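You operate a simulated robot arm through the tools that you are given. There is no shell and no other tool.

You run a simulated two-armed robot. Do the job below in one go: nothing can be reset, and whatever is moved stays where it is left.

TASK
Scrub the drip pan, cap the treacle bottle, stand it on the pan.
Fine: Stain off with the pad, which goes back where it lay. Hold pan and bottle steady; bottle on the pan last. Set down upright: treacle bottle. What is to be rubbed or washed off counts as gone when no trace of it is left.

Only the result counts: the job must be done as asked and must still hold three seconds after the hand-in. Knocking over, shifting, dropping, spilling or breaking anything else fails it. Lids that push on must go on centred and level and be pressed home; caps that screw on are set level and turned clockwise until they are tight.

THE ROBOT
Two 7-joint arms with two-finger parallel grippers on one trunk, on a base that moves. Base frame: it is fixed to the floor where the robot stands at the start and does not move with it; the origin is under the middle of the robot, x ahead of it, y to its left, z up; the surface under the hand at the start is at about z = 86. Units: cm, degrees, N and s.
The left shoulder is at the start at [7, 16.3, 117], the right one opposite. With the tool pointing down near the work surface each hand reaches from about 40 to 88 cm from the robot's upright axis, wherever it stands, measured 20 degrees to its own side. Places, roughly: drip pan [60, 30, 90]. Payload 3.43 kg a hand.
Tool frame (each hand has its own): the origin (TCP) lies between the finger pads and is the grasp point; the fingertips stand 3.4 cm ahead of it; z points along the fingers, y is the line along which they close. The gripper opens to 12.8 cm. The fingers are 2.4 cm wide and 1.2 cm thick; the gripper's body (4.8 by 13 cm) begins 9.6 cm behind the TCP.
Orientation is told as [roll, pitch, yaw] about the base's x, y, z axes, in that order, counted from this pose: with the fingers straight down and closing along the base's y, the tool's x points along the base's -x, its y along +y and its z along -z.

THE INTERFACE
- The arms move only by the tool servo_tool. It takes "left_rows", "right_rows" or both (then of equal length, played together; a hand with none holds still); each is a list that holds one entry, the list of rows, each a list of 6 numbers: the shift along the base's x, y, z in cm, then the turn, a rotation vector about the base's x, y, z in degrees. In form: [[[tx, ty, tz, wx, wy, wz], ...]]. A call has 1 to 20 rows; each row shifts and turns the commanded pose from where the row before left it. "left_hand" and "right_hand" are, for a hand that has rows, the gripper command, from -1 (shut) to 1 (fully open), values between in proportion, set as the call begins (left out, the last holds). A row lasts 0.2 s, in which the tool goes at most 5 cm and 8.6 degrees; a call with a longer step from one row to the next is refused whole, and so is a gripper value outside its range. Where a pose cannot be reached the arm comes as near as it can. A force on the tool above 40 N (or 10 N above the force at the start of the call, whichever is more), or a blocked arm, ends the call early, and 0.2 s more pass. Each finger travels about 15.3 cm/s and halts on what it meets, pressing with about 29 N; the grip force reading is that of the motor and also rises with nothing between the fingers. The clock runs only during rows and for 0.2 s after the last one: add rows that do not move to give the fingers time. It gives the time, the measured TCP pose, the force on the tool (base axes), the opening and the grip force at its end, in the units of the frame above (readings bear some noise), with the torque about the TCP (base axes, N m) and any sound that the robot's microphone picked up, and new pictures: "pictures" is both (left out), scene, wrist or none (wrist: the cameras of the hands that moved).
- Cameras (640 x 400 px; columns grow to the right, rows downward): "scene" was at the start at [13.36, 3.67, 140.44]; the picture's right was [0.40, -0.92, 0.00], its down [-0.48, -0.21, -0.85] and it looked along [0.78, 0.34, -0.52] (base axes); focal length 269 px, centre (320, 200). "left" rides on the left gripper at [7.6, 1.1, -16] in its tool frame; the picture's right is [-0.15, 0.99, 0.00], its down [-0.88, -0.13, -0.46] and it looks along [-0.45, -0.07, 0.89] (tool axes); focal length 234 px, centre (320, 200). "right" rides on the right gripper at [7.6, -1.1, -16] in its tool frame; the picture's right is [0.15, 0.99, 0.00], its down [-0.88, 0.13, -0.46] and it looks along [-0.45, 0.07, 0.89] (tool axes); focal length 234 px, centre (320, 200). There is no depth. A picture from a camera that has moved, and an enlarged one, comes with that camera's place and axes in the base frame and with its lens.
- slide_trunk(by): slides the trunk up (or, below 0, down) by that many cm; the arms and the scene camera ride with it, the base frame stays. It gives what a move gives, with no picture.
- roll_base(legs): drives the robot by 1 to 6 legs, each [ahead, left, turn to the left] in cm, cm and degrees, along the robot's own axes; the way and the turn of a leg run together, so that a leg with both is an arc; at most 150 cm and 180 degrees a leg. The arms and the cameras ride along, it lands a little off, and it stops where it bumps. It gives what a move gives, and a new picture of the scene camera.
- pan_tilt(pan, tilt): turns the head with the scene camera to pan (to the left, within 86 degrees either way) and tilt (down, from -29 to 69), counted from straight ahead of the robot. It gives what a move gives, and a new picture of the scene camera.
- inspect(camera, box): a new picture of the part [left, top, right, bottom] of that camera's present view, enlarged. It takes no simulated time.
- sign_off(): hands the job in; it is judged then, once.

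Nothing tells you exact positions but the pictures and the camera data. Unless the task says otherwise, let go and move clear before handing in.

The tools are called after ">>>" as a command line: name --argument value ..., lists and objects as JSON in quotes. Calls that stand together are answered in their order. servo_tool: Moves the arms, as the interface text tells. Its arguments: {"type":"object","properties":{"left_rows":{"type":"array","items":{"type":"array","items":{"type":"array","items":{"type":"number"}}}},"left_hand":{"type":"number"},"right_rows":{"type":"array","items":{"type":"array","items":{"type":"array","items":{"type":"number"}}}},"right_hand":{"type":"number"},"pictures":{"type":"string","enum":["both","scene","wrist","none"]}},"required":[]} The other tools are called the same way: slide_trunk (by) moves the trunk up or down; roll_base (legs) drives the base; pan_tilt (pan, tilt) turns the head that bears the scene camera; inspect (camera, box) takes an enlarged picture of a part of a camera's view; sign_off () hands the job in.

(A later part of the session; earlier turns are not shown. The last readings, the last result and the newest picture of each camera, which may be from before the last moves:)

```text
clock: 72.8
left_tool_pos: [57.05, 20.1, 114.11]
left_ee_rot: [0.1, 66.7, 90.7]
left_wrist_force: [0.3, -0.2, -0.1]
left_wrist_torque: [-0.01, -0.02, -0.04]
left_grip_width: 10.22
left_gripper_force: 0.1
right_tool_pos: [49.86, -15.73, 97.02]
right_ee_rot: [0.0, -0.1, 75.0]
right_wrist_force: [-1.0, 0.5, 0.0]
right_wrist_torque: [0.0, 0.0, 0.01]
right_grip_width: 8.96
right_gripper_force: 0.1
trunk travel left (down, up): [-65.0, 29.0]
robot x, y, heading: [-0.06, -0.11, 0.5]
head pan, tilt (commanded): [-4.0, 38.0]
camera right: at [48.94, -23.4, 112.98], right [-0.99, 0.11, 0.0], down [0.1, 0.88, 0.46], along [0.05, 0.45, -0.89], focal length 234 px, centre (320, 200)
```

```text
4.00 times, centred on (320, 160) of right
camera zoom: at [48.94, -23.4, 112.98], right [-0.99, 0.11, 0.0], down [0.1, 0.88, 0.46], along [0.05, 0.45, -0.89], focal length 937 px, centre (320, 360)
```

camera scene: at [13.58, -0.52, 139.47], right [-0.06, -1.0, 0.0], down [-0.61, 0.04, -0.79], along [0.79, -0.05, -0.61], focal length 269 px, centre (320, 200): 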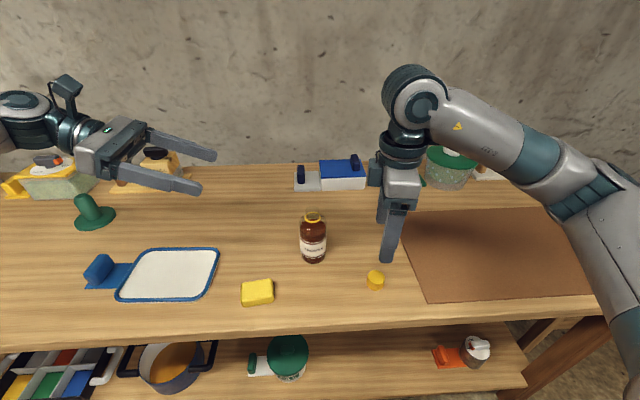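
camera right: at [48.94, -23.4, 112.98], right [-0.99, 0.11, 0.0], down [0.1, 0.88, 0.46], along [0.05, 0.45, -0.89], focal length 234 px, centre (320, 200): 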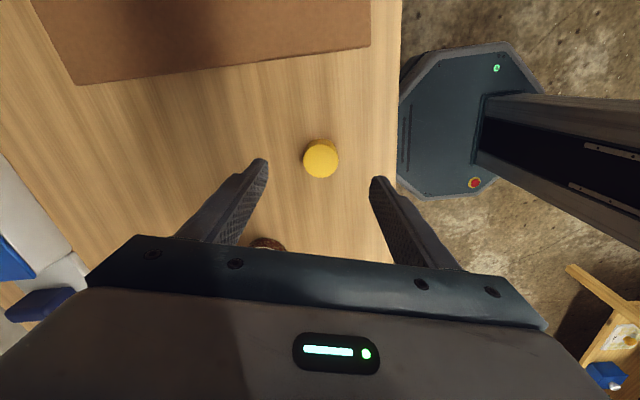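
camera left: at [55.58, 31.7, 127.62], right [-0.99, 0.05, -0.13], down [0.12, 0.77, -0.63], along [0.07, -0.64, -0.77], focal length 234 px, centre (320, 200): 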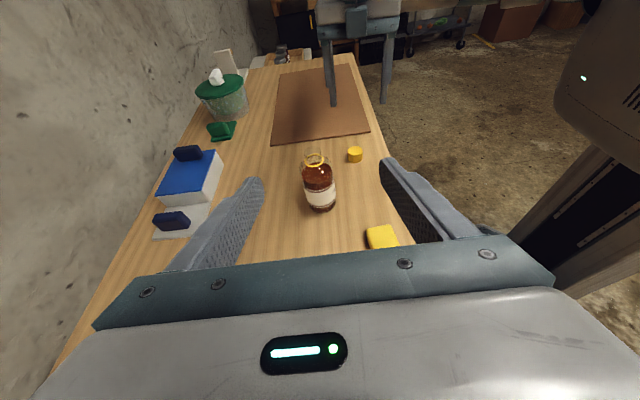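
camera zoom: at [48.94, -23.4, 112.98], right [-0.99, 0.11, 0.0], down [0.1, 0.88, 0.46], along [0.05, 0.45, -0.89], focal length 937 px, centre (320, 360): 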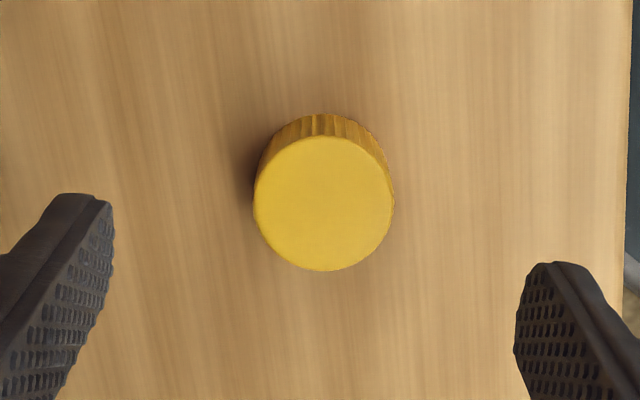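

The cap is centred under the tool to within about 1 mm. I'll descend and grip it with the fingertips about 1 cm above its lower edge.

>>> servo_tool --right_rows '[[[0, 0, -1.5, 0, 0, 0], [0, 0, -1.5, 0, 0, 0], [0, 0, -1.5, 0, 0, 0], [0, 0, -1.2, 0, 0, 0], [0, 0, -0.9, 0, 0, 0], [0, 0, 0, 0, 0, 0], [0, 0, 0, 0, 0, 0]]]' --pictures "wrist"

>>> servo_tool --right_rows '[[[0, 0, 0, 0, 0, 0], [0, 0, 0, 0, 0, 0], [0, 0, 0, 0, 0, 0], [0, 0, 0, 0, 0, 0]]]' --right_hand -1 --pictures "both"

```text
clock: 74.4
left_tool_pos: [56.92, 19.92, 114.08]
left_ee_rot: [0.0, 66.7, 90.7]
left_wrist_force: [0.6, -0.8, 0.3]
left_wrist_torque: [-0.02, 0.03, 0.0]
left_grip_width: 10.22
left_gripper_force: 0.0
right_tool_pos: [49.66, -15.81, 90.43]
right_ee_rot: [0.0, 0.0, 75.1]
right_wrist_force: [0.4, -0.1, -0.4]
right_wrist_torque: [-0.01, 0.02, -0.01]
right_grip_width: 8.96
right_gripper_force: 0.1
trunk travel left (down, up): [-65.0, 29.0]
robot x, y, heading: [0.01, 0.29, -0.0]
head pan, tilt (commanded): [-4.0, 38.0]
camera right: at [48.81, -23.41, 106.51], right [-0.99, 0.11, 0.0], down [0.1, 0.88, 0.46], along [0.05, 0.45, -0.89], focal length 234 px, centre (320, 200)
```

right: 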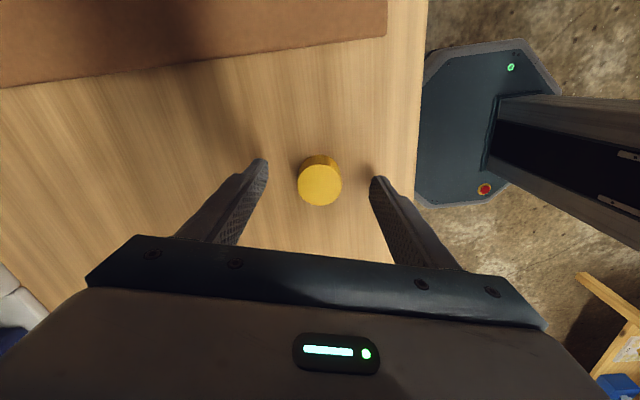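

```text
clock: 75.4
left_tool_pos: [57.02, 19.95, 114.03]
left_ee_rot: [0.1, 66.7, 90.7]
left_wrist_force: [-0.3, -0.7, -0.9]
left_wrist_torque: [0.0, -0.01, 0.03]
left_grip_width: 10.25
left_gripper_force: 0.1
right_tool_pos: [49.59, -15.85, 90.57]
right_ee_rot: [0.0, 0.1, 75.0]
right_wrist_force: [-0.5, -0.1, -0.6]
right_wrist_torque: [0.0, 0.01, -0.02]
right_grip_width: 3.62
right_gripper_force: 29.1
trunk travel left (down, up): [-65.0, 29.0]
robot x, y, heading: [0.03, -0.21, 0.1]
head pan, tilt (commanded): [-4.0, 38.0]
camera scene: at [13.78, -0.55, 139.44], right [-0.06, -1.0, 0.0], down [-0.61, 0.04, -0.79], along [0.79, -0.05, -0.62], focal length 269 px, centre (320, 200)
camera right: at [48.81, -23.4, 106.51], right [-0.99, 0.11, 0.0], down [0.1, 0.88, 0.46], along [0.05, 0.45, -0.89], focal length 234 px, centre (320, 200)
```

scene: 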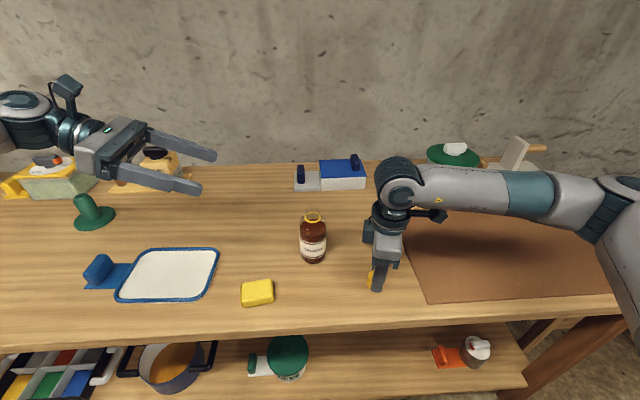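
right: 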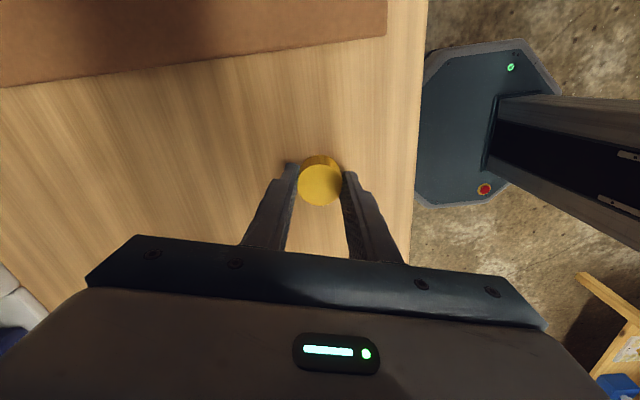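

The cap is gripped dead centre (3.62 cm), with the TCP 4.5 cm above its lower edge. I'll lift it clear and bring the left hand down beside the bottle at grasp height.

>>> servo_tool --right_rows '[[[0, 0, 0.6, 0, 0, 0], [0, 0, 1.6, 0, 0, 0], [0, 0, 2, 0, 0, 0], [0, 0, 2, 0, 0, 0], [0, 0, 2, 0, 0, 0], [0, 0, 2, 0, 0, 0], [0, 0, 2, 0, 0, 0], [0, 0, 2, 0, 0, 0], [0, 0, 2, 0, 0, 0], [0, 0, 2, 0, 0, 0], [0, 0, 0, 0, 0, 0]]]' --left_rows '[[[0.2, -0.6, -1, 0, 0, 0], [0.2, -0.6, -2, 0, 0, 0], [0.2, -0.6, -2, 0, 0, 0], [0.2, -0.6, -2, 0, 0, 0], [0.2, -0.6, -2, 0, 0, 0], [0.2, -0.6, -2, 0, 0, 0], [0.2, -0.6, -2, 0, 0, 0], [0.2, -0.6, -2, 0, 0, 0], [0.2, -0.6, -2, 0, 0, 0], [0.2, -0.6, -2, 0, 0, 0], [0, 0, 0, 0, 0, 0]]]' --pictures "both"

```text
clock: 77.8
left_tool_pos: [47.76, 16.53, 104.72]
left_ee_rot: [0.5, 67.2, 90.6]
left_wrist_force: [0.6, -0.2, -0.2]
left_wrist_torque: [-0.03, 0.01, -0.02]
left_grip_width: 10.24
left_gripper_force: 0.0
left hand out of reach, approached as far as the arm can: row 1, 2, 3, 4, 5, 6, 7, 8, 9, 10
right_tool_pos: [49.62, -15.85, 108.69]
right_ee_rot: [0.0, 0.0, 75.0]
right_wrist_force: [0.9, 0.2, 0.2]
right_wrist_torque: [-0.03, 0.0, -0.05]
right_grip_width: 3.66
right_gripper_force: 28.6
trunk travel left (down, up): [-65.0, 29.0]
robot x, y, heading: [0.05, -0.36, 0.2]
head pan, tilt (commanded): [-4.0, 38.0]
camera scene: at [13.81, -0.59, 139.44], right [-0.06, -1.0, 0.0], down [-0.61, 0.04, -0.79], along [0.79, -0.05, -0.62], focal length 269 px, centre (320, 200)
camera right: at [48.8, -23.57, 124.68], right [-0.99, 0.11, 0.0], down [0.1, 0.88, 0.46], along [0.05, 0.45, -0.89], focal length 234 px, centre (320, 200)
camera left: at [46.54, 28.26, 118.05], right [-0.99, 0.05, -0.13], down [0.12, 0.76, -0.64], along [0.07, -0.65, -0.76], focal length 234 px, centre (320, 200)
```

scene: 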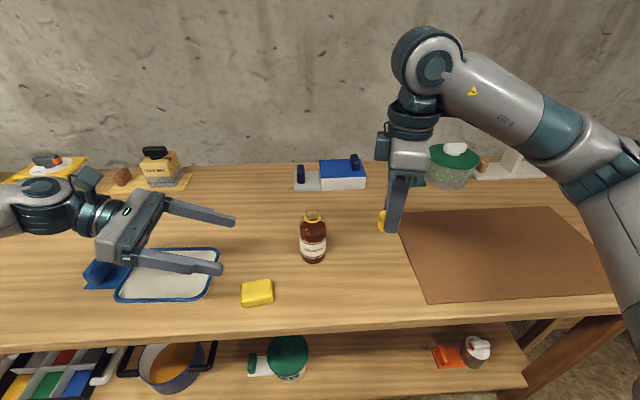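
right: 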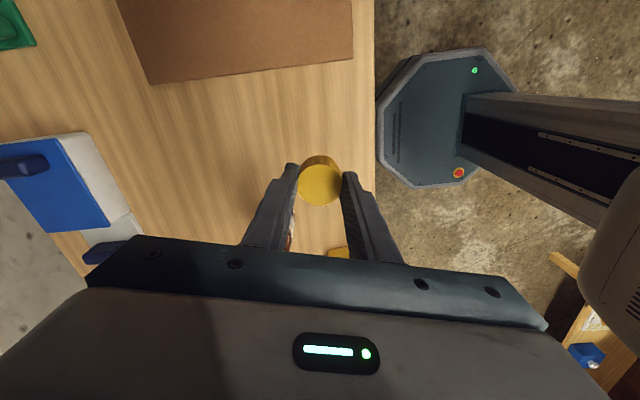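
left: 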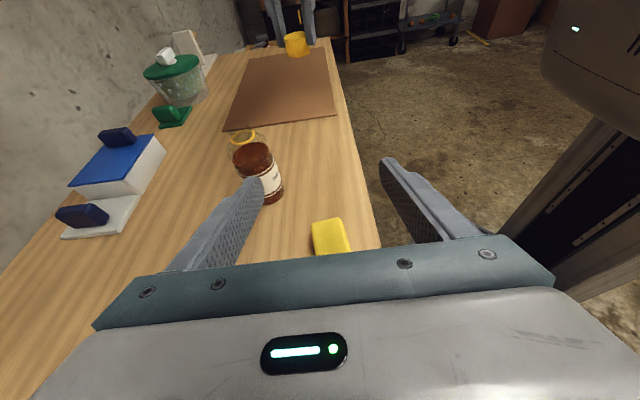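

The left arm can't point along -y that far forward. I'll unwind it back to pointing down, then pitch it forward instead, approaching the bottle from the robot's side at a slant.

>>> servo_tool --left_rows '[[[0.2, 0.3, 0.45, 4.062, -4.062, -6.023], [0.2, 0.3, 0.45, 4.062, -4.062, -6.023], [0.2, 0.3, 0.45, 4.062, -4.062, -6.023], [0.2, 0.3, 0.45, 4.062, -4.062, -6.023], [0.2, 0.3, 0.45, 4.062, -4.062, -6.023], [0.2, 0.3, 0.45, 4.062, -4.062, -6.023], [0.2, 0.3, 0.45, 4.062, -4.062, -6.023], [0.2, 0.3, 0.45, 4.062, -4.062, -6.023], [0.2, 0.3, 0.45, 4.062, -4.062, -6.023], [0.2, 0.3, 0.45, 4.062, -4.062, -6.023], [0.2, 0.3, 0.45, 4.062, -4.062, -6.023], [0.2, 0.3, 0.45, 4.062, -4.062, -6.023], [0.2, 0.3, 0.45, 4.062, -4.062, -6.023], [0, 0, 0, 0, 0, 0]]]' --pictures "scene"

```text
clock: 80.8
left_tool_pos: [50.35, 20.42, 110.39]
left_ee_rot: [0.0, -0.1, 0.3]
left_wrist_force: [0.4, -0.1, 0.1]
left_wrist_torque: [0.0, 0.0, -0.01]
left_grip_width: 10.24
left_gripper_force: 0.0
right_tool_pos: [49.53, -15.94, 108.64]
right_ee_rot: [0.0, 0.0, 75.1]
right_wrist_force: [0.0, 0.4, 1.4]
right_wrist_torque: [0.01, 0.01, 0.04]
right_grip_width: 3.64
right_gripper_force: 29.2
trunk travel left (down, up): [-65.0, 29.0]
robot x, y, heading: [-0.11, 0.23, 0.1]
head pan, tilt (commanded): [-4.0, 38.0]
camera scene: at [13.79, -0.56, 139.44], right [-0.06, -1.0, 0.0], down [-0.61, 0.04, -0.79], along [0.79, -0.05, -0.62], focal length 269 px, centre (320, 200)
```

scene: 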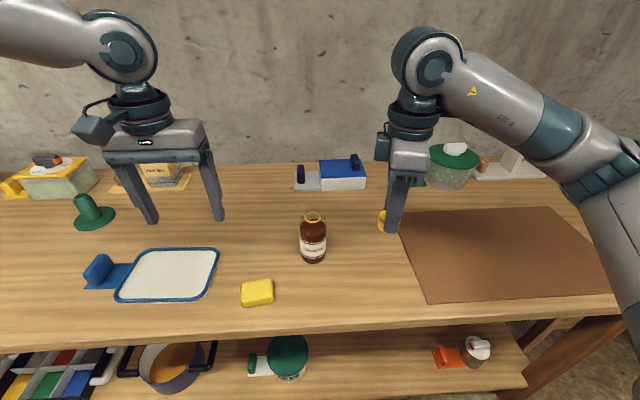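

The left hand is back to pointing down. I'll back the base off 12 cm so the slanted left grasp has elbow room.

>>> roll_base --legs '[[-12, 0, 0]]'

>>> servo_tool --left_rows '[[[1.5, -0.5, 0.3, 0, -8.5, 0], [1.5, -0.5, 0.3, 0, -8.5, 0], [1.5, -0.5, 0.3, 0, -8.5, 0], [1.5, -0.5, 0.3, 0, -8.5, 0], [1.5, -0.5, 0.3, 0, -8.5, 0], [1.5, -0.5, 0.3, 0, -8.5, 0], [1.5, -0.5, 0.3, 0, -8.5, 0], [1, -1, 0, 0, 0, -5], [1, -1, 0, 0, 0, -5], [1, -1, 0, 0, 0, -5], [1, -1, 0, 0, 0, -5], [0, 0, 0, 0, 0, 0]]]' --pictures "both"

```text
clock: 82.0
left_tool_pos: [38.5, 20.35, 110.42]
left_ee_rot: [0.0, 0.0, 0.4]
left_wrist_force: [1.0, 0.0, -0.5]
left_wrist_torque: [0.0, -0.02, 0.04]
left_grip_width: 10.24
left_gripper_force: 0.1
right_tool_pos: [37.86, -15.85, 108.68]
right_ee_rot: [0.0, -0.1, 75.1]
right_wrist_force: [0.0, -0.1, 0.0]
right_wrist_torque: [0.0, 0.01, 0.0]
right_grip_width: 3.63
right_gripper_force: 28.8
trunk travel left (down, up): [-65.0, 29.0]
robot x, y, heading: [-11.55, -0.06, 0.6]
head pan, tilt (commanded): [-4.0, 38.0]
camera scene: at [1.99, -0.62, 139.43], right [-0.06, -1.0, 0.0], down [-0.61, 0.04, -0.79], along [0.79, -0.05, -0.62], focal length 269 px, centre (320, 200)
```

scene: 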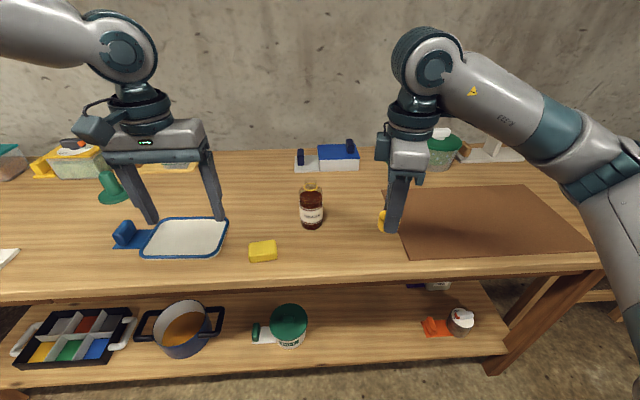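

```text
clock: 84.6
left_tool_pos: [52.84, 12.76, 112.45]
left_ee_rot: [-0.6, -59.6, -19.2]
left_wrist_force: [0.0, -0.3, -0.3]
left_wrist_torque: [0.01, 0.0, -0.02]
left_grip_width: 10.25
left_gripper_force: 0.0
right_tool_pos: [37.73, -15.91, 108.58]
right_ee_rot: [0.0, 0.0, 75.1]
right_wrist_force: [0.3, -0.3, -0.2]
right_wrist_torque: [-0.01, 0.02, 0.03]
right_grip_width: 3.63
right_gripper_force: 29.1
trunk travel left (down, up): [-65.0, 29.0]
robot x, y, heading: [-12.01, -0.43, 0.4]
head pan, tilt (commanded): [-4.0, 38.0]
camera scene: at [1.92, -0.63, 139.44], right [-0.06, -1.0, 0.0], down [-0.61, 0.04, -0.79], along [0.79, -0.05, -0.62], focal length 269 px, centre (320, 200)
camera left: at [36.69, 19.93, 114.13], right [0.41, 0.91, 0.12], down [0.01, -0.14, 0.99], along [0.91, -0.4, -0.06], focal length 234 px, centre (320, 200)
```

scene: 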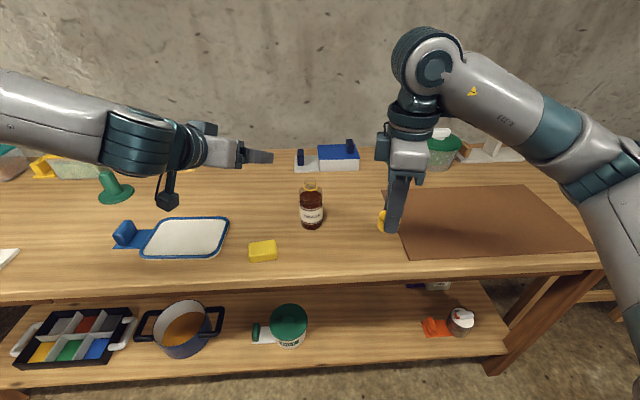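
left: 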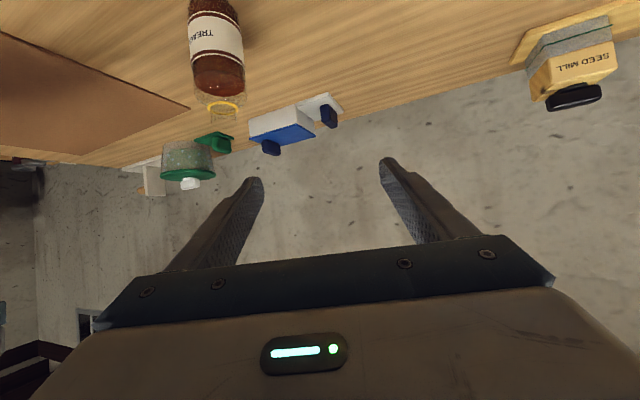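

The slanted pose is reachable. I'll bring the left hand to just behind and above the bottle so it ends up between the open fingers.

>>> servo_tool --left_rows '[[[-0.04, -1.545, -1.37, 0, 0, 0], [-0.04, -1.545, -1.37, 0, 0, 0], [-0.04, -1.545, -1.37, 0, 0, 0], [-0.04, -1.545, -1.37, 0, 0, 0], [-0.04, -1.545, -1.37, 0, 0, 0], [-0.04, -1.545, -1.37, 0, 0, 0], [-0.04, -1.545, -1.37, 0, 0, 0], [-0.04, -1.545, -1.37, 0, 0, 0], [0, 0, 0, 0, 0, 0]]]' --pictures "both"

```text
clock: 86.6
left_tool_pos: [52.2, 7.07, 105.43]
left_ee_rot: [-0.8, -59.5, -19.3]
left_wrist_force: [0.8, -0.5, 0.4]
left_wrist_torque: [0.02, 0.01, 0.0]
left_grip_width: 10.26
left_gripper_force: 0.0
left hand out of reach, approached as far as the arm can: row 5, 6, 7, 8
right_tool_pos: [37.72, -15.93, 108.66]
right_ee_rot: [0.0, 0.1, 75.1]
right_wrist_force: [-0.6, 0.7, 0.4]
right_wrist_torque: [0.02, -0.04, -0.03]
right_grip_width: 3.63
right_gripper_force: 28.9
trunk travel left (down, up): [-65.0, 29.0]
robot x, y, heading: [-11.84, 0.12, 0.5]
head pan, tilt (commanded): [-4.0, 38.0]
camera scene: at [1.95, -0.62, 139.44], right [-0.06, -1.0, 0.0], down [-0.61, 0.04, -0.79], along [0.79, -0.05, -0.62], focal length 269 px, centre (320, 200)
camera left: at [36.14, 14.26, 107.17], right [0.41, 0.91, 0.12], down [0.01, -0.14, 0.99], along [0.91, -0.4, -0.06], focal length 234 px, centre (320, 200)
```

scene: 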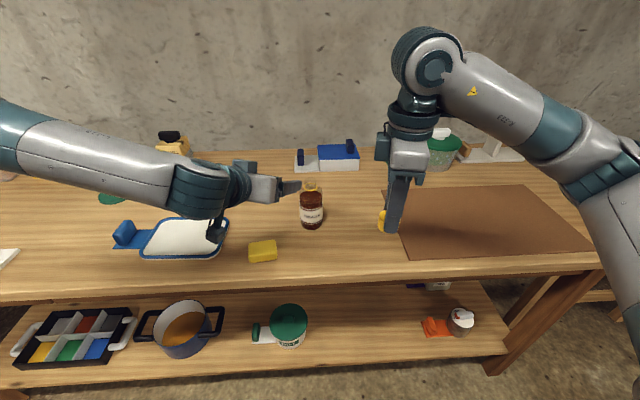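
left: 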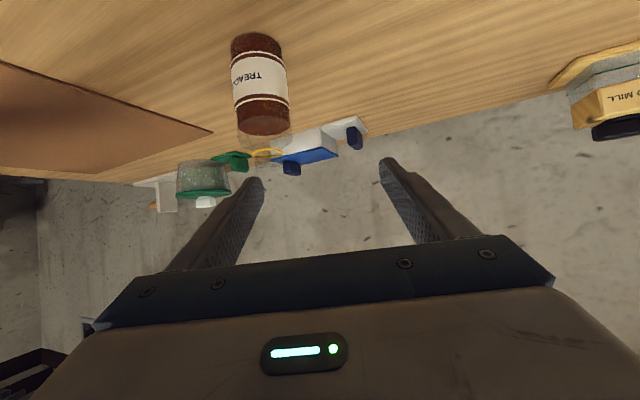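

The folded arm is near its inner limit, so I'll go further forward and high, then descend vertically over the bottle with the fingers straddling it.

>>> servo_tool --left_rows '[[[0.9, 0, 0.5, 0, 0, 0], [0.9, 0, 0.5, 0, 0, 0], [0.9, -0.5, 0.5, 0, 0, 0], [0.9, -1.2, 0.5, 0, 0, 0], [0.9, -1.2, 0.5, 0, 0, 0], [0.9, -1.5, 0.3, 0, 0, 0], [0.9, -1.5, 0.2, 0, 0, 0], [0.5, -1.5, 0, 0, 0, 0], [0, -1.5, 0, 0, 0, 0], [0, 0, 0, 0, 0, 0]]]' --pictures "both"

```text
clock: 88.8
left_tool_pos: [57.02, 6.29, 110.87]
left_ee_rot: [-0.7, -59.5, -19.3]
left_wrist_force: [1.0, -0.1, -0.3]
left_wrist_torque: [0.01, 0.02, -0.01]
left_grip_width: 10.24
left_gripper_force: 0.2
left hand out of reach, approached as far as the arm can: row 3, 4, 5, 6, 7, 8, 9
right_tool_pos: [37.68, -15.88, 108.64]
right_ee_rot: [-0.1, 0.0, 75.0]
right_wrist_force: [0.2, -0.6, -0.7]
right_wrist_torque: [0.01, -0.01, -0.01]
right_grip_width: 3.64
right_gripper_force: 29.3
trunk travel left (down, up): [-65.0, 29.0]
robot x, y, heading: [-11.98, 0.26, 0.3]
head pan, tilt (commanded): [-4.0, 38.0]
camera scene: at [1.94, -0.62, 139.44], right [-0.06, -1.0, 0.0], down [-0.61, 0.04, -0.79], along [0.79, -0.05, -0.62], focal length 269 px, centre (320, 200)
camera left: at [40.91, 13.34, 112.53], right [0.41, 0.91, 0.12], down [0.01, -0.14, 0.99], along [0.91, -0.4, -0.06], focal length 234 px, centre (320, 200)
```

scene: 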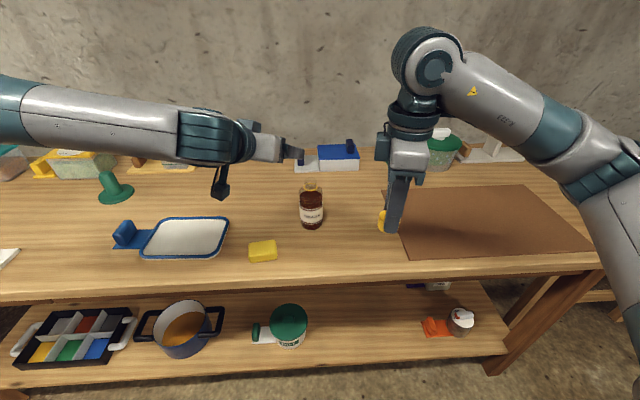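
left: 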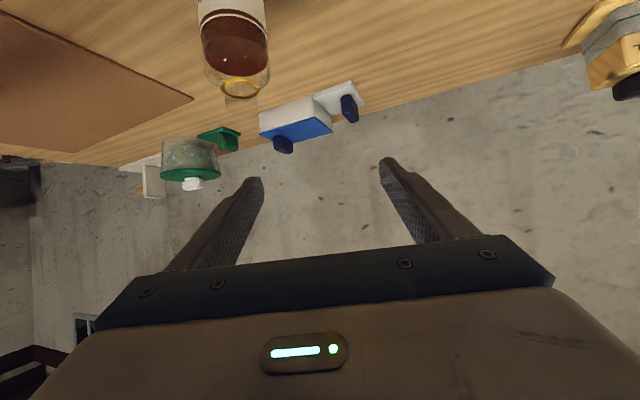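

The left arm can't cross further right in this pose, so I'll shift the base 13 cm to the right. That puts the bottle between the two arms' ranges; both hands are well above the bottle top.

>>> roll_base --legs '[[0, -13, 0]]'

```text
clock: 90.1
left_tool_pos: [57.22, -6.84, 110.75]
left_ee_rot: [-0.8, -59.5, -19.3]
left_wrist_force: [-0.4, 0.8, -0.2]
left_wrist_torque: [-0.02, -0.01, 0.01]
left_grip_width: 10.26
left_gripper_force: 0.0
right_tool_pos: [37.68, -29.01, 108.61]
right_ee_rot: [0.0, 0.0, 75.0]
right_wrist_force: [-0.5, -0.3, -1.0]
right_wrist_torque: [0.03, -0.02, 0.01]
right_grip_width: 3.63
right_gripper_force: 29.1
trunk travel left (down, up): [-65.0, 29.0]
robot x, y, heading: [-11.54, -12.98, 0.3]
head pan, tilt (commanded): [-4.0, 38.0]
camera scene: at [2.0, -13.59, 139.44], right [-0.07, -1.0, 0.0], down [-0.61, 0.04, -0.79], along [0.79, -0.05, -0.62], focal length 269 px, centre (320, 200)
```

scene: 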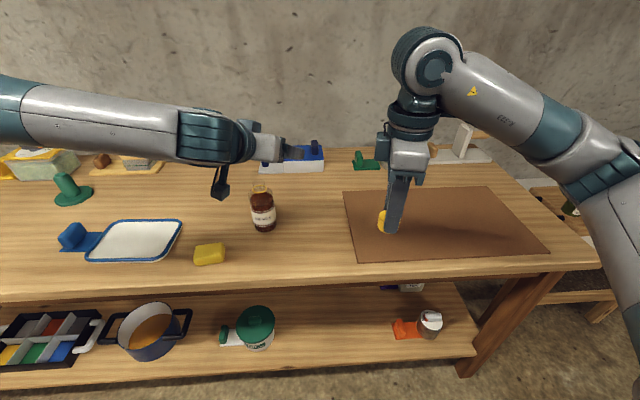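

Now I'll move the left hand directly above the bottle at z≈107.5 and check that it's centred between the fingers.

>>> servo_tool --left_rows '[[[0.45, 1.24, -0.6, 0, 0, 0], [0.45, 1.24, -0.8, 0, 0, 0], [0.45, 1.24, -0.9, 0, 0, 0], [0.45, 1.24, -0.9, 0, 0, 0], [0, 0, 0, 0, 0, 0]]]' --pictures "both"

```text
clock: 91.3
left_tool_pos: [59.23, -1.76, 107.65]
left_ee_rot: [-0.7, -59.6, -19.4]
left_wrist_force: [-1.0, 0.3, -0.2]
left_wrist_torque: [-0.01, 0.02, 0.0]
left_grip_width: 10.24
left_gripper_force: 0.0
right_tool_pos: [37.7, -29.14, 108.54]
right_ee_rot: [0.0, -0.1, 75.0]
right_wrist_force: [0.1, 0.7, -0.4]
right_wrist_torque: [-0.02, 0.0, 0.01]
right_grip_width: 3.65
right_gripper_force: 28.7
trunk travel left (down, up): [-65.0, 29.0]
robot x, y, heading: [-11.84, -13.1, 0.2]
head pan, tilt (commanded): [-4.0, 38.0]
camera scene: at [2.0, -13.72, 139.44], right [-0.07, -1.0, 0.0], down [-0.61, 0.04, -0.79], along [0.79, -0.05, -0.62], focal length 269 px, centre (320, 200)
camera left: at [42.96, 5.35, 109.24], right [0.41, 0.91, 0.12], down [0.01, -0.14, 0.99], along [0.91, -0.4, -0.06], focal length 234 px, centre (320, 200)
```

scene: 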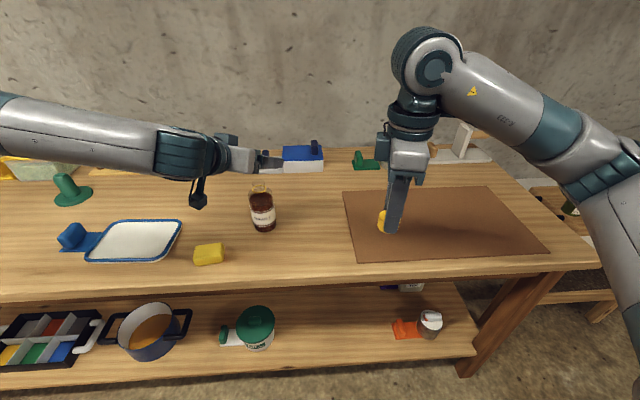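
left: 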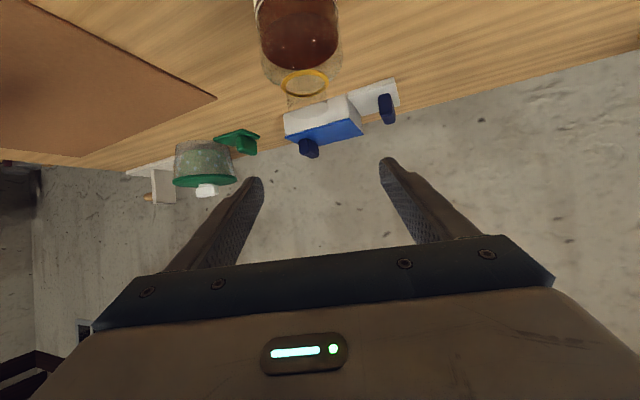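

The bottle projects within a couple of millimetres of centre between the fingers. I'll descend vertically to grasp height.

>>> servo_tool --left_rows '[[[-0.02, 0, -1.5, 0, 0, 0], [-0.02, 0, -1.5, 0, 0, 0], [-0.02, 0, -1.5, 0, 0, 0], [-0.02, 0, -1.5, 0, 0, 0], [-0.02, 0, -1.5, 0, 0, 0], [-0.02, 0, -1.5, 0, 0, 0], [-0.02, 0, -1.5, 0, 0, 0], [-0.02, 0, -1.5, 0, 0, 0], [-0.02, 0, -1.5, 0, 0, 0], [-0.02, 0, -1.4, 0, 0, 0], [0, 0, 0, 0, 0, 0]]]' --pictures "both"

```text
clock: 93.7
left_tool_pos: [57.46, 1.54, 95.38]
left_ee_rot: [-0.9, -59.4, -19.3]
left_wrist_force: [-0.6, -0.1, -0.1]
left_wrist_torque: [-0.01, -0.04, 0.03]
left_grip_width: 10.27
left_gripper_force: 0.3
left hand out of reach, approached as far as the arm can: row 6, 7, 8, 9, 10
right_tool_pos: [37.89, -28.91, 108.62]
right_ee_rot: [0.0, -0.1, 74.9]
right_wrist_force: [-0.8, -0.7, 0.0]
right_wrist_torque: [0.01, 0.01, -0.03]
right_grip_width: 3.63
right_gripper_force: 29.1
trunk travel left (down, up): [-65.0, 29.0]
robot x, y, heading: [-11.81, -13.31, 0.2]
head pan, tilt (commanded): [-4.0, 38.0]
camera scene: at [1.99, -13.67, 139.44], right [-0.07, -1.0, 0.0], down [-0.61, 0.04, -0.79], along [0.79, -0.05, -0.62], focal length 269 px, centre (320, 200)
camera left: at [41.37, 8.62, 97.1], right [0.41, 0.9, 0.12], down [0.01, -0.13, 0.99], along [0.91, -0.41, -0.06], focal length 234 px, centre (320, 200)
```

scene: 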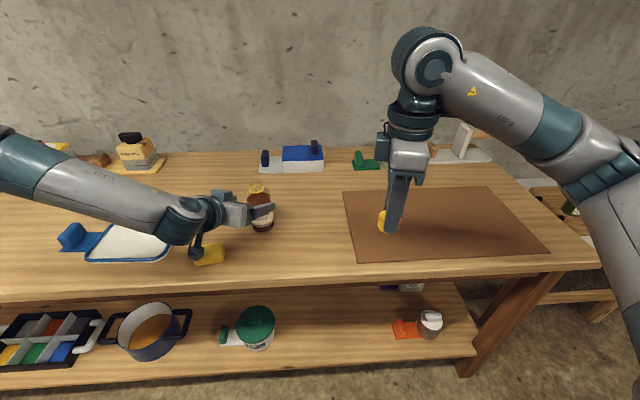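
left: 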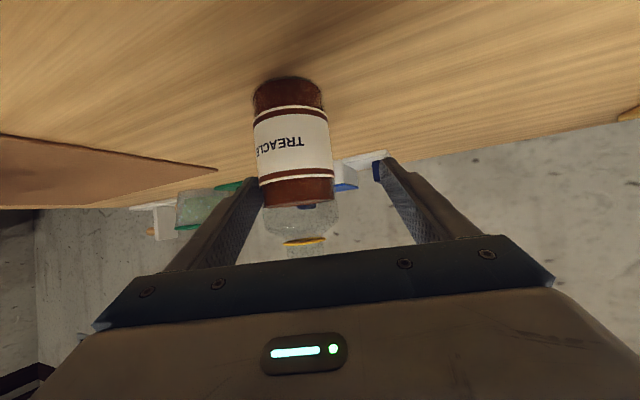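

The arm sagged sideways at its limit and one finger is now close to the bottle. I'll check whether it has touched it before moving anything.

>>> inspect --camera "left" --box '[200, 60, 420, 260]'

>>> inspect --camera "scene" --box '[180, 160, 310, 260]'

```text
2.00 times, centred on (310, 160) of left
camera zoom: at [41.37, 8.62, 97.1], right [0.41, 0.9, 0.12], down [0.01, -0.13, 0.99], along [0.91, -0.41, -0.06], focal length 468 px, centre (340, 280)
```

zoom: 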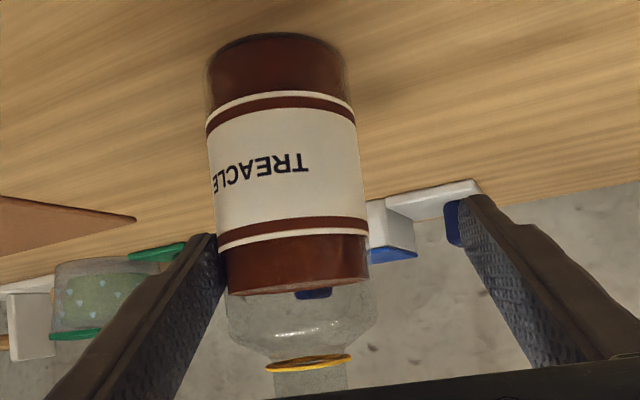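

```text
4.00 times, centred on (245, 210) of scene
camera zoom: at [1.99, -13.67, 139.44], right [-0.07, -1.0, 0.0], down [-0.61, 0.04, -0.79], along [0.79, -0.05, -0.62], focal length 1076 px, centre (620, 160)
```

zoom: 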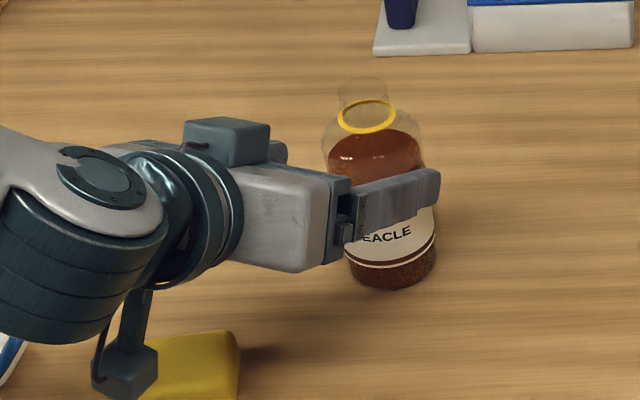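

The finger is resting lightly against the bottle, which still stands upright. I'll back off up and away, then shift the base further right for a comfortable reach.

>>> servo_tool --left_rows '[[[0.1, -0.5, 0.5, 0, 0, 0], [0.2, -0.6, 0.8, 0, 0, 0], [0.3, -0.6, 1.2, 0, 0, 0], [0.3, -0.6, 1.6, 0, 0, 0], [0.3, -0.6, 2, 0, 0, 0], [0.3, -0.4, 2.5, 0, 0, 0], [0.2, 0, 3, 0, 0, 0], [0, 0, 3, 0, 0, 0], [0, 0, 0, 0, 0, 0]]]' --pictures "both"

>>> inspect --camera "scene" --box '[200, 160, 330, 260]'

```text
clock: 95.7
left_tool_pos: [59.08, -1.87, 110.06]
left_ee_rot: [-0.8, -59.4, -19.3]
left_wrist_force: [-0.2, 0.3, -0.5]
left_wrist_torque: [-0.01, 0.01, 0.0]
left_grip_width: 10.21
left_gripper_force: 0.1
right_tool_pos: [37.78, -29.04, 108.6]
right_ee_rot: [0.1, 0.0, 74.9]
right_wrist_force: [-0.8, -0.3, -0.1]
right_wrist_torque: [-0.01, 0.02, 0.0]
right_grip_width: 3.63
right_gripper_force: 29.1
trunk travel left (down, up): [-65.0, 29.0]
robot x, y, heading: [-11.86, -13.25, 0.2]
head pan, tilt (commanded): [-4.0, 38.0]
camera scene: at [2.06, -13.63, 139.43], right [-0.07, -1.0, 0.0], down [-0.61, 0.04, -0.79], along [0.79, -0.05, -0.62], focal length 269 px, centre (320, 200)
camera left: at [42.91, 5.21, 111.71], right [0.41, 0.91, 0.12], down [0.01, -0.13, 0.99], along [0.91, -0.4, -0.06], focal length 234 px, centre (320, 200)
```

scene: 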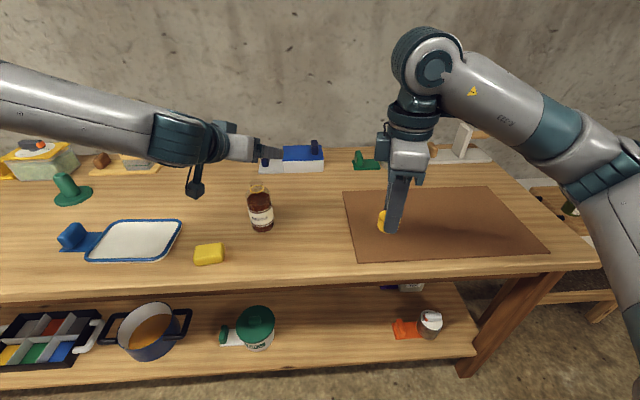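
left: 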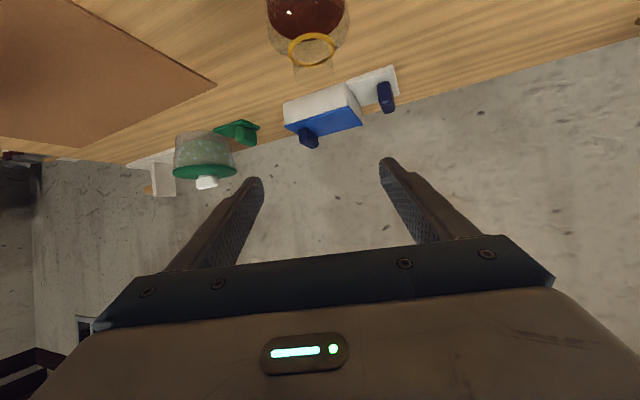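

```text
4.00 times, centred on (265, 210) of scene
camera zoom: at [2.06, -13.63, 139.43], right [-0.07, -1.0, 0.0], down [-0.61, 0.04, -0.79], along [0.79, -0.05, -0.62], focal length 1076 px, centre (540, 160)
```

zoom: 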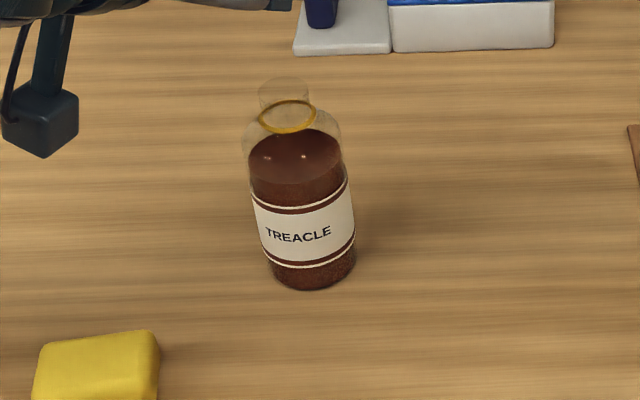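

The bottle is upright but moved about 0.7 cm, to roughly [58.9, -1.0]; it gets relocated later anyway. I'll shift the base 7 cm more to the right so the left arm reaches comfortably.

>>> roll_base --legs '[[0, -7, 0]]'

>>> servo_tool --left_rows '[[[-0.6, 1.5, 0.3, 0, 0, 0], [-0.6, 2, 0.3, 0, 0, 0], [-0.6, 2, 0.3, 0, 0, 0], [-0.6, 2, 0.3, 0, 0, 0], [-0.6, 2, 0.3, 0, 0, 0], [-0.6, 2, 0, 0, 0, 0], [-0.6, 2, 0, 0, 0, 0], [-0.6, 2, 0, 0, 0, 0], [-0.6, 2, 0, 0, 0, 0], [-0.6, 2, 0, 0, 0, 0], [0, 2, 0, 0, 0, 0], [0, 2, 0, 0, 0, 0]]]' --right_rows '[[[1.7, 1.0, 0.8, 0, 0, 0], [1.7, 2.0, 0.8, 0, 0, 0], [1.7, 2.3, 0.8, 0, 0, 0], [1.7, 2.5, 0.8, 0, 0, 0], [1.7, 3.0, 0.8, 0, 0, 0], [1.8, 3.0, 0.8, 0, 0, 0], [1.8, 3.0, 0.8, 0, 0, 0], [1.8, 3.0, 0.8, 0, 0, 0], [1.8, 3.0, 0.8, 0, 0, 0], [1.8, 3.1, 0.8, 0, 0, 0], [1.8, 3.1, 0.8, 0, 0, 0], [1.8, 3.1, 0.8, 0, 0, 0]]]' --pictures "both"

```text
clock: 96.7
left_tool_pos: [59.05, -8.53, 110.06]
left_ee_rot: [-0.7, -59.5, -19.1]
left_wrist_force: [0.4, 0.0, -0.2]
left_wrist_torque: [0.03, -0.01, 0.02]
left_grip_width: 10.26
left_gripper_force: 0.1
right_tool_pos: [37.9, -35.65, 108.63]
right_ee_rot: [0.0, 0.1, 75.2]
right_wrist_force: [0.7, 0.1, 0.3]
right_wrist_torque: [0.02, 0.02, -0.01]
right_grip_width: 3.64
right_gripper_force: 29.6
trunk travel left (down, up): [-65.0, 29.0]
robot x, y, heading: [-11.51, -20.22, 0.1]
head pan, tilt (commanded): [-4.0, 38.0]
camera scene: at [2.05, -20.42, 139.44], right [-0.06, -1.0, 0.0], down [-0.61, 0.04, -0.79], along [0.79, -0.05, -0.62], focal length 269 px, centre (320, 200)
```

scene: 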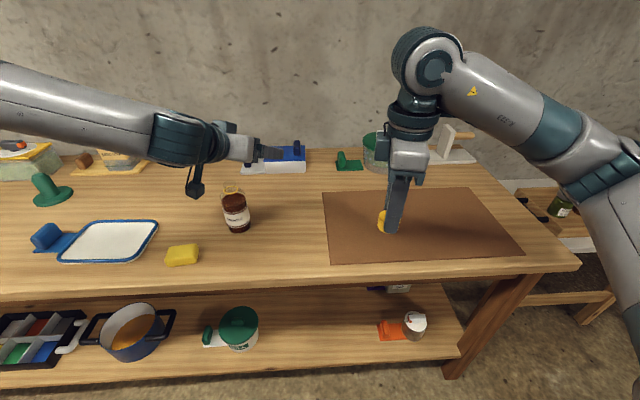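

```text
clock: 99.3
left_tool_pos: [53.04, 15.13, 111.57]
left_ee_rot: [-0.9, -59.5, -19.1]
left_wrist_force: [0.1, -0.8, -0.1]
left_wrist_torque: [0.0, -0.04, 0.0]
left_grip_width: 10.23
left_gripper_force: 0.0
right_tool_pos: [44.86, -16.6, 115.96]
right_ee_rot: [-0.2, 0.0, 75.0]
right_wrist_force: [0.6, -0.3, 0.3]
right_wrist_torque: [-0.02, -0.02, -0.03]
right_grip_width: 3.62
right_gripper_force: 28.8
right hand out of reach, approached as far as the arm can: row 4, 5, 6, 7, 8, 9, 10, 11, 12
trunk travel left (down, up): [-65.0, 29.0]
robot x, y, heading: [-11.6, -19.88, 0.4]
head pan, tilt (commanded): [-4.0, 38.0]
camera scene: at [1.97, -20.35, 139.45], right [-0.06, -1.0, 0.0], down [-0.61, 0.04, -0.79], along [0.79, -0.05, -0.62], focal length 269 px, centre (320, 200)
camera right: at [43.97, -24.19, 131.91], right [-0.99, 0.11, 0.0], down [0.1, 0.88, 0.46], along [0.05, 0.45, -0.89], focal length 234 px, centre (320, 200)
camera left: at [36.82, 22.15, 113.18], right [0.4, 0.91, 0.12], down [0.01, -0.13, 0.99], along [0.91, -0.4, -0.06], focal length 234 px, centre (320, 200)
```

scene: 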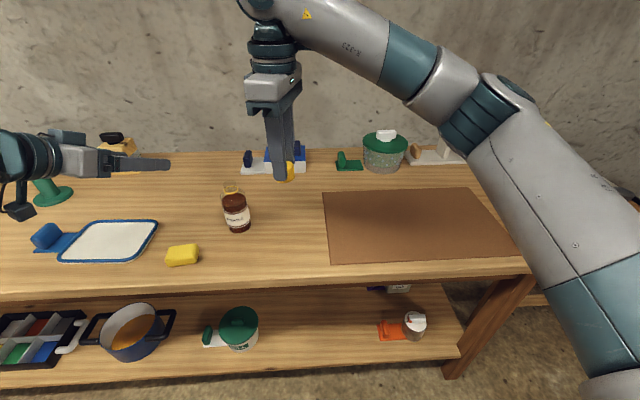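
right: 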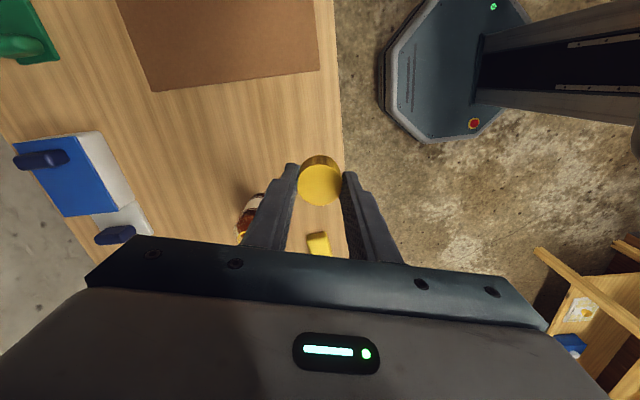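
left: 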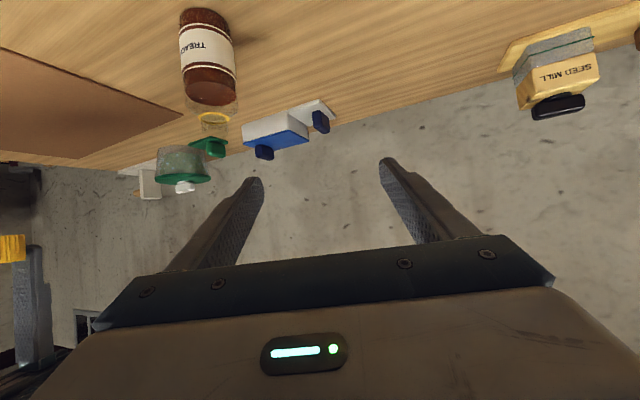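

The right arm hits its limits when high up, so I'll lower it and test the reach over the bottle, with the cap staying above the neck. Meanwhile I'll steepen the left hand to about 45°, away from the awkward straight-wrist pose.

>>> servo_tool --right_rows '[[[0, 0, -2, 0, 0, 0], [0, 0, -2, 0, 0, 0], [0, 0, -2, 0, 0, 0], [0, 0, -1.4, 0, 0, 0], [1.4, 1.5, 0, 0, 0, 0], [1.4, 1.5, 0, 0, 0, 0], [1.4, 1.5, 0, 0, 0, 0], [1.4, 1.5, 0, 0, 0, 0], [1.4, 1.5, 0, 0, 0, 0], [1.4, 1.5, 0, 0, 0, 0], [1.4, 1.5, 0, 0, 0, 0], [1.4, 1.5, 0, 0, 0, 0], [1.4, 1.5, 0, 0, 0, 0], [1.4, 1.5, 0, 0, 0, 0], [0, 0, 0, 0, 0, 0]]]' --left_rows '[[[0, 0, 0, 0, 0, 0], [0, 0, 0, 0, 0, 0], [0, 0, 0, 1.72, 4.92, 0], [0, 0, 0, 1.72, 4.92, 0], [0, 0, 0, 1.72, 4.92, 0], [0, 0, 0, 0, 0, 0], [0, 0, 0, 0, 0, 0], [0, 0, 0, 0, 0, 0], [0, 0, 0, 0, 0, 0], [0, 0, 0, 0, 0, 0], [0, 0, 0, 0, 0, 0], [0, 0, 0, 0, 0, 0], [0, 0, 0, 0, 0, 0], [0, 0, 0, 0, 0, 0], [0, 0, 0, 0, 0, 0]]]' --pictures "both"

```text
clock: 102.5
left_tool_pos: [52.95, 14.94, 111.5]
left_ee_rot: [-0.7, -43.9, -19.2]
left_wrist_force: [-0.5, -0.8, -0.1]
left_wrist_torque: [0.01, 0.01, -0.02]
left_grip_width: 10.24
left_gripper_force: 0.2
right_tool_pos: [45.58, -16.28, 108.49]
right_ee_rot: [0.0, 0.1, 75.1]
right_wrist_force: [0.8, 0.1, 0.2]
right_wrist_torque: [0.01, 0.02, 0.02]
right_grip_width: 3.63
right_gripper_force: 29.4
right hand out of reach, approached as far as the arm can: row 5, 6, 7, 8, 9, 10, 11, 12, 13, 14
trunk travel left (down, up): [-65.0, 29.0]
robot x, y, heading: [-11.56, -20.26, 0.4]
head pan, tilt (commanded): [-4.0, 38.0]
camera scene: at [2.04, -20.46, 139.44], right [-0.06, -1.0, 0.0], down [-0.61, 0.04, -0.79], along [0.79, -0.05, -0.62], focal length 269 px, centre (320, 200)
camera right: at [44.77, -23.87, 124.56], right [-0.99, 0.11, 0.0], down [0.1, 0.88, 0.46], along [0.05, 0.45, -0.89], focal length 234 px, centre (320, 200)
camera left: at [37.85, 21.67, 117.91], right [0.43, 0.9, 0.09], down [0.26, -0.22, 0.94], along [0.86, -0.38, -0.33], focal length 234 px, centre (320, 200)
```

scene: 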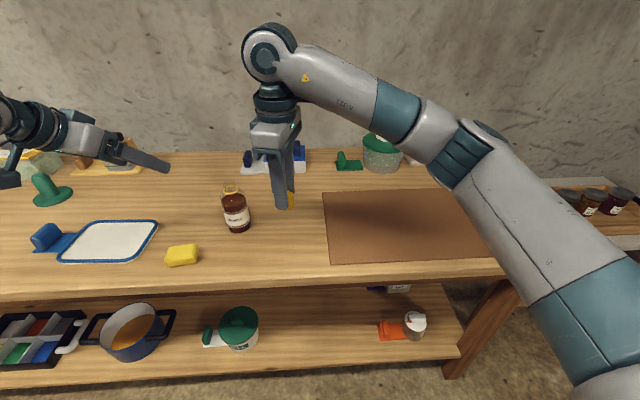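
right: 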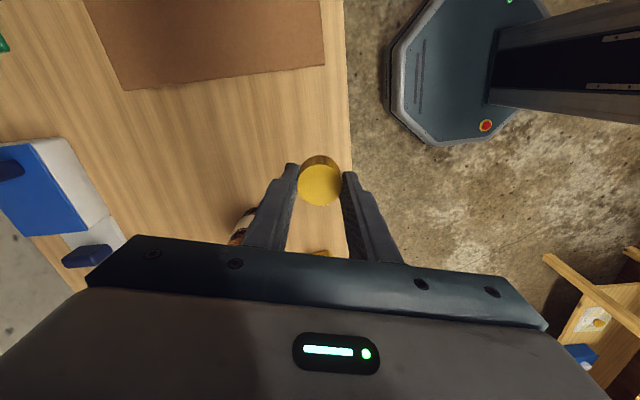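
left: 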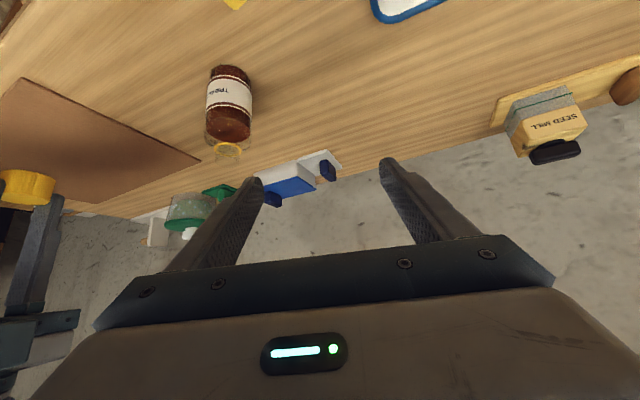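

The right arm is at its yaw limit there, so I'll reduce its yaw to about 20° while moving over the bottle, and keep the left hand clear.

>>> servo_tool --right_rows '[[[0, 0, 0, 0, 0, -7], [0, 0, 0, 0, 0, -7], [0, 0, 0, 0, 0, -7], [1.21, 1.39, 0, 0, 0, -5], [1.21, 1.39, 0, 0, 0, -5], [1.21, 1.39, 0, 0, 0, -5], [1.21, 1.39, 0, 0, 0, -5], [1.21, 1.39, 0, 0, 0, -5], [1.21, 1.39, 0, 0, 0, -5], [1.21, 1.39, 0, 0, 0, -5], [1.21, 1.39, 0, 0, 0, 0], [1.21, 1.39, 0, 0, 0, 0], [1.21, 1.39, 0, 0, 0, 0], [1.21, 1.39, 0, 0, 0, 0], [0, 0, 0, 0, 0, 0]]]' --left_rows '[[[0, 1, 0, 0, 0, 0], [0, 1, 0, 0, 0, 0], [0, 1, 0, 0, 0, 0], [0, 1, 0, 0, 0, 0], [0, 1, 0, 0, 0, 0], [0, 0, 0, 0, 0, 0], [0, 0, 0, 0, 0, 0], [0, 0, 0, 0, 0, 0], [0, 0, 0, 0, 0, 0], [0, 0, 0, 0, 0, 0], [0, 0, 0, 0, 0, 0], [0, 0, 0, 0, 0, 0], [0, 0, 0, 0, 0, 0], [0, 0, 0, 0, 0, 0], [0, 0, 0, 0, 0, 0]]]' --pictures "both"

```text
clock: 105.7
left_tool_pos: [53.25, 19.95, 111.47]
left_ee_rot: [-0.7, -43.9, -19.3]
left_wrist_force: [0.5, -0.7, 0.4]
left_wrist_torque: [-0.02, -0.02, 0.0]
left_grip_width: 10.24
left_gripper_force: 0.1
right_tool_pos: [58.22, -2.57, 108.1]
right_ee_rot: [-0.1, -0.1, 19.2]
right_wrist_force: [0.3, 0.3, -1.1]
right_wrist_torque: [0.0, 0.0, 0.01]
right_grip_width: 3.64
right_gripper_force: 29.5
right hand out of reach, approached as far as the arm can: row 14
trunk travel left (down, up): [-65.0, 29.0]
robot x, y, heading: [-11.93, -20.11, 0.5]
head pan, tilt (commanded): [-4.0, 38.0]
camera scene: at [2.07, -20.46, 139.44], right [-0.06, -1.0, 0.0], down [-0.61, 0.04, -0.79], along [0.79, -0.05, -0.62], focal length 269 px, centre (320, 200)
camera right: at [51.42, -6.14, 124.25], right [-0.46, 0.89, 0.0], down [0.79, 0.41, 0.46], along [0.41, 0.21, -0.89], focal length 234 px, centre (320, 200)
camera left: at [38.02, 26.66, 117.91], right [0.43, 0.9, 0.09], down [0.26, -0.22, 0.94], along [0.86, -0.38, -0.33], focal length 234 px, centre (320, 200)
```

scene: 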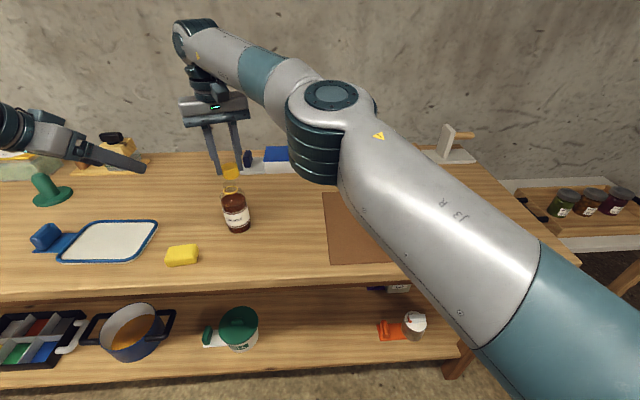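
right: 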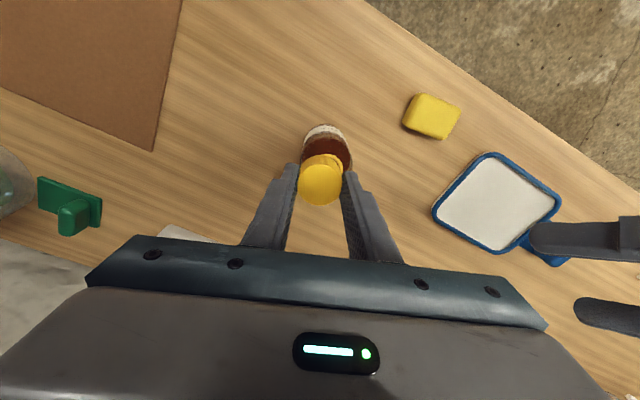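
left: 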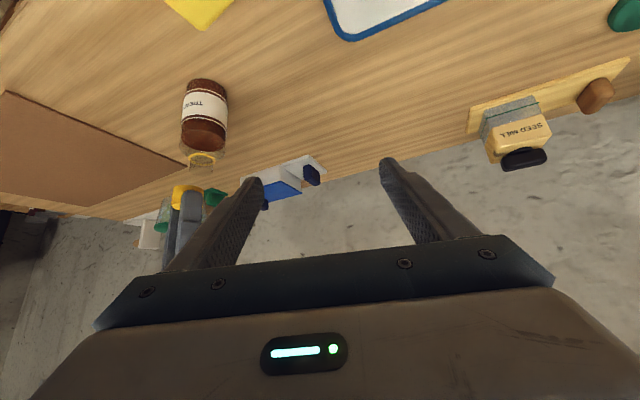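

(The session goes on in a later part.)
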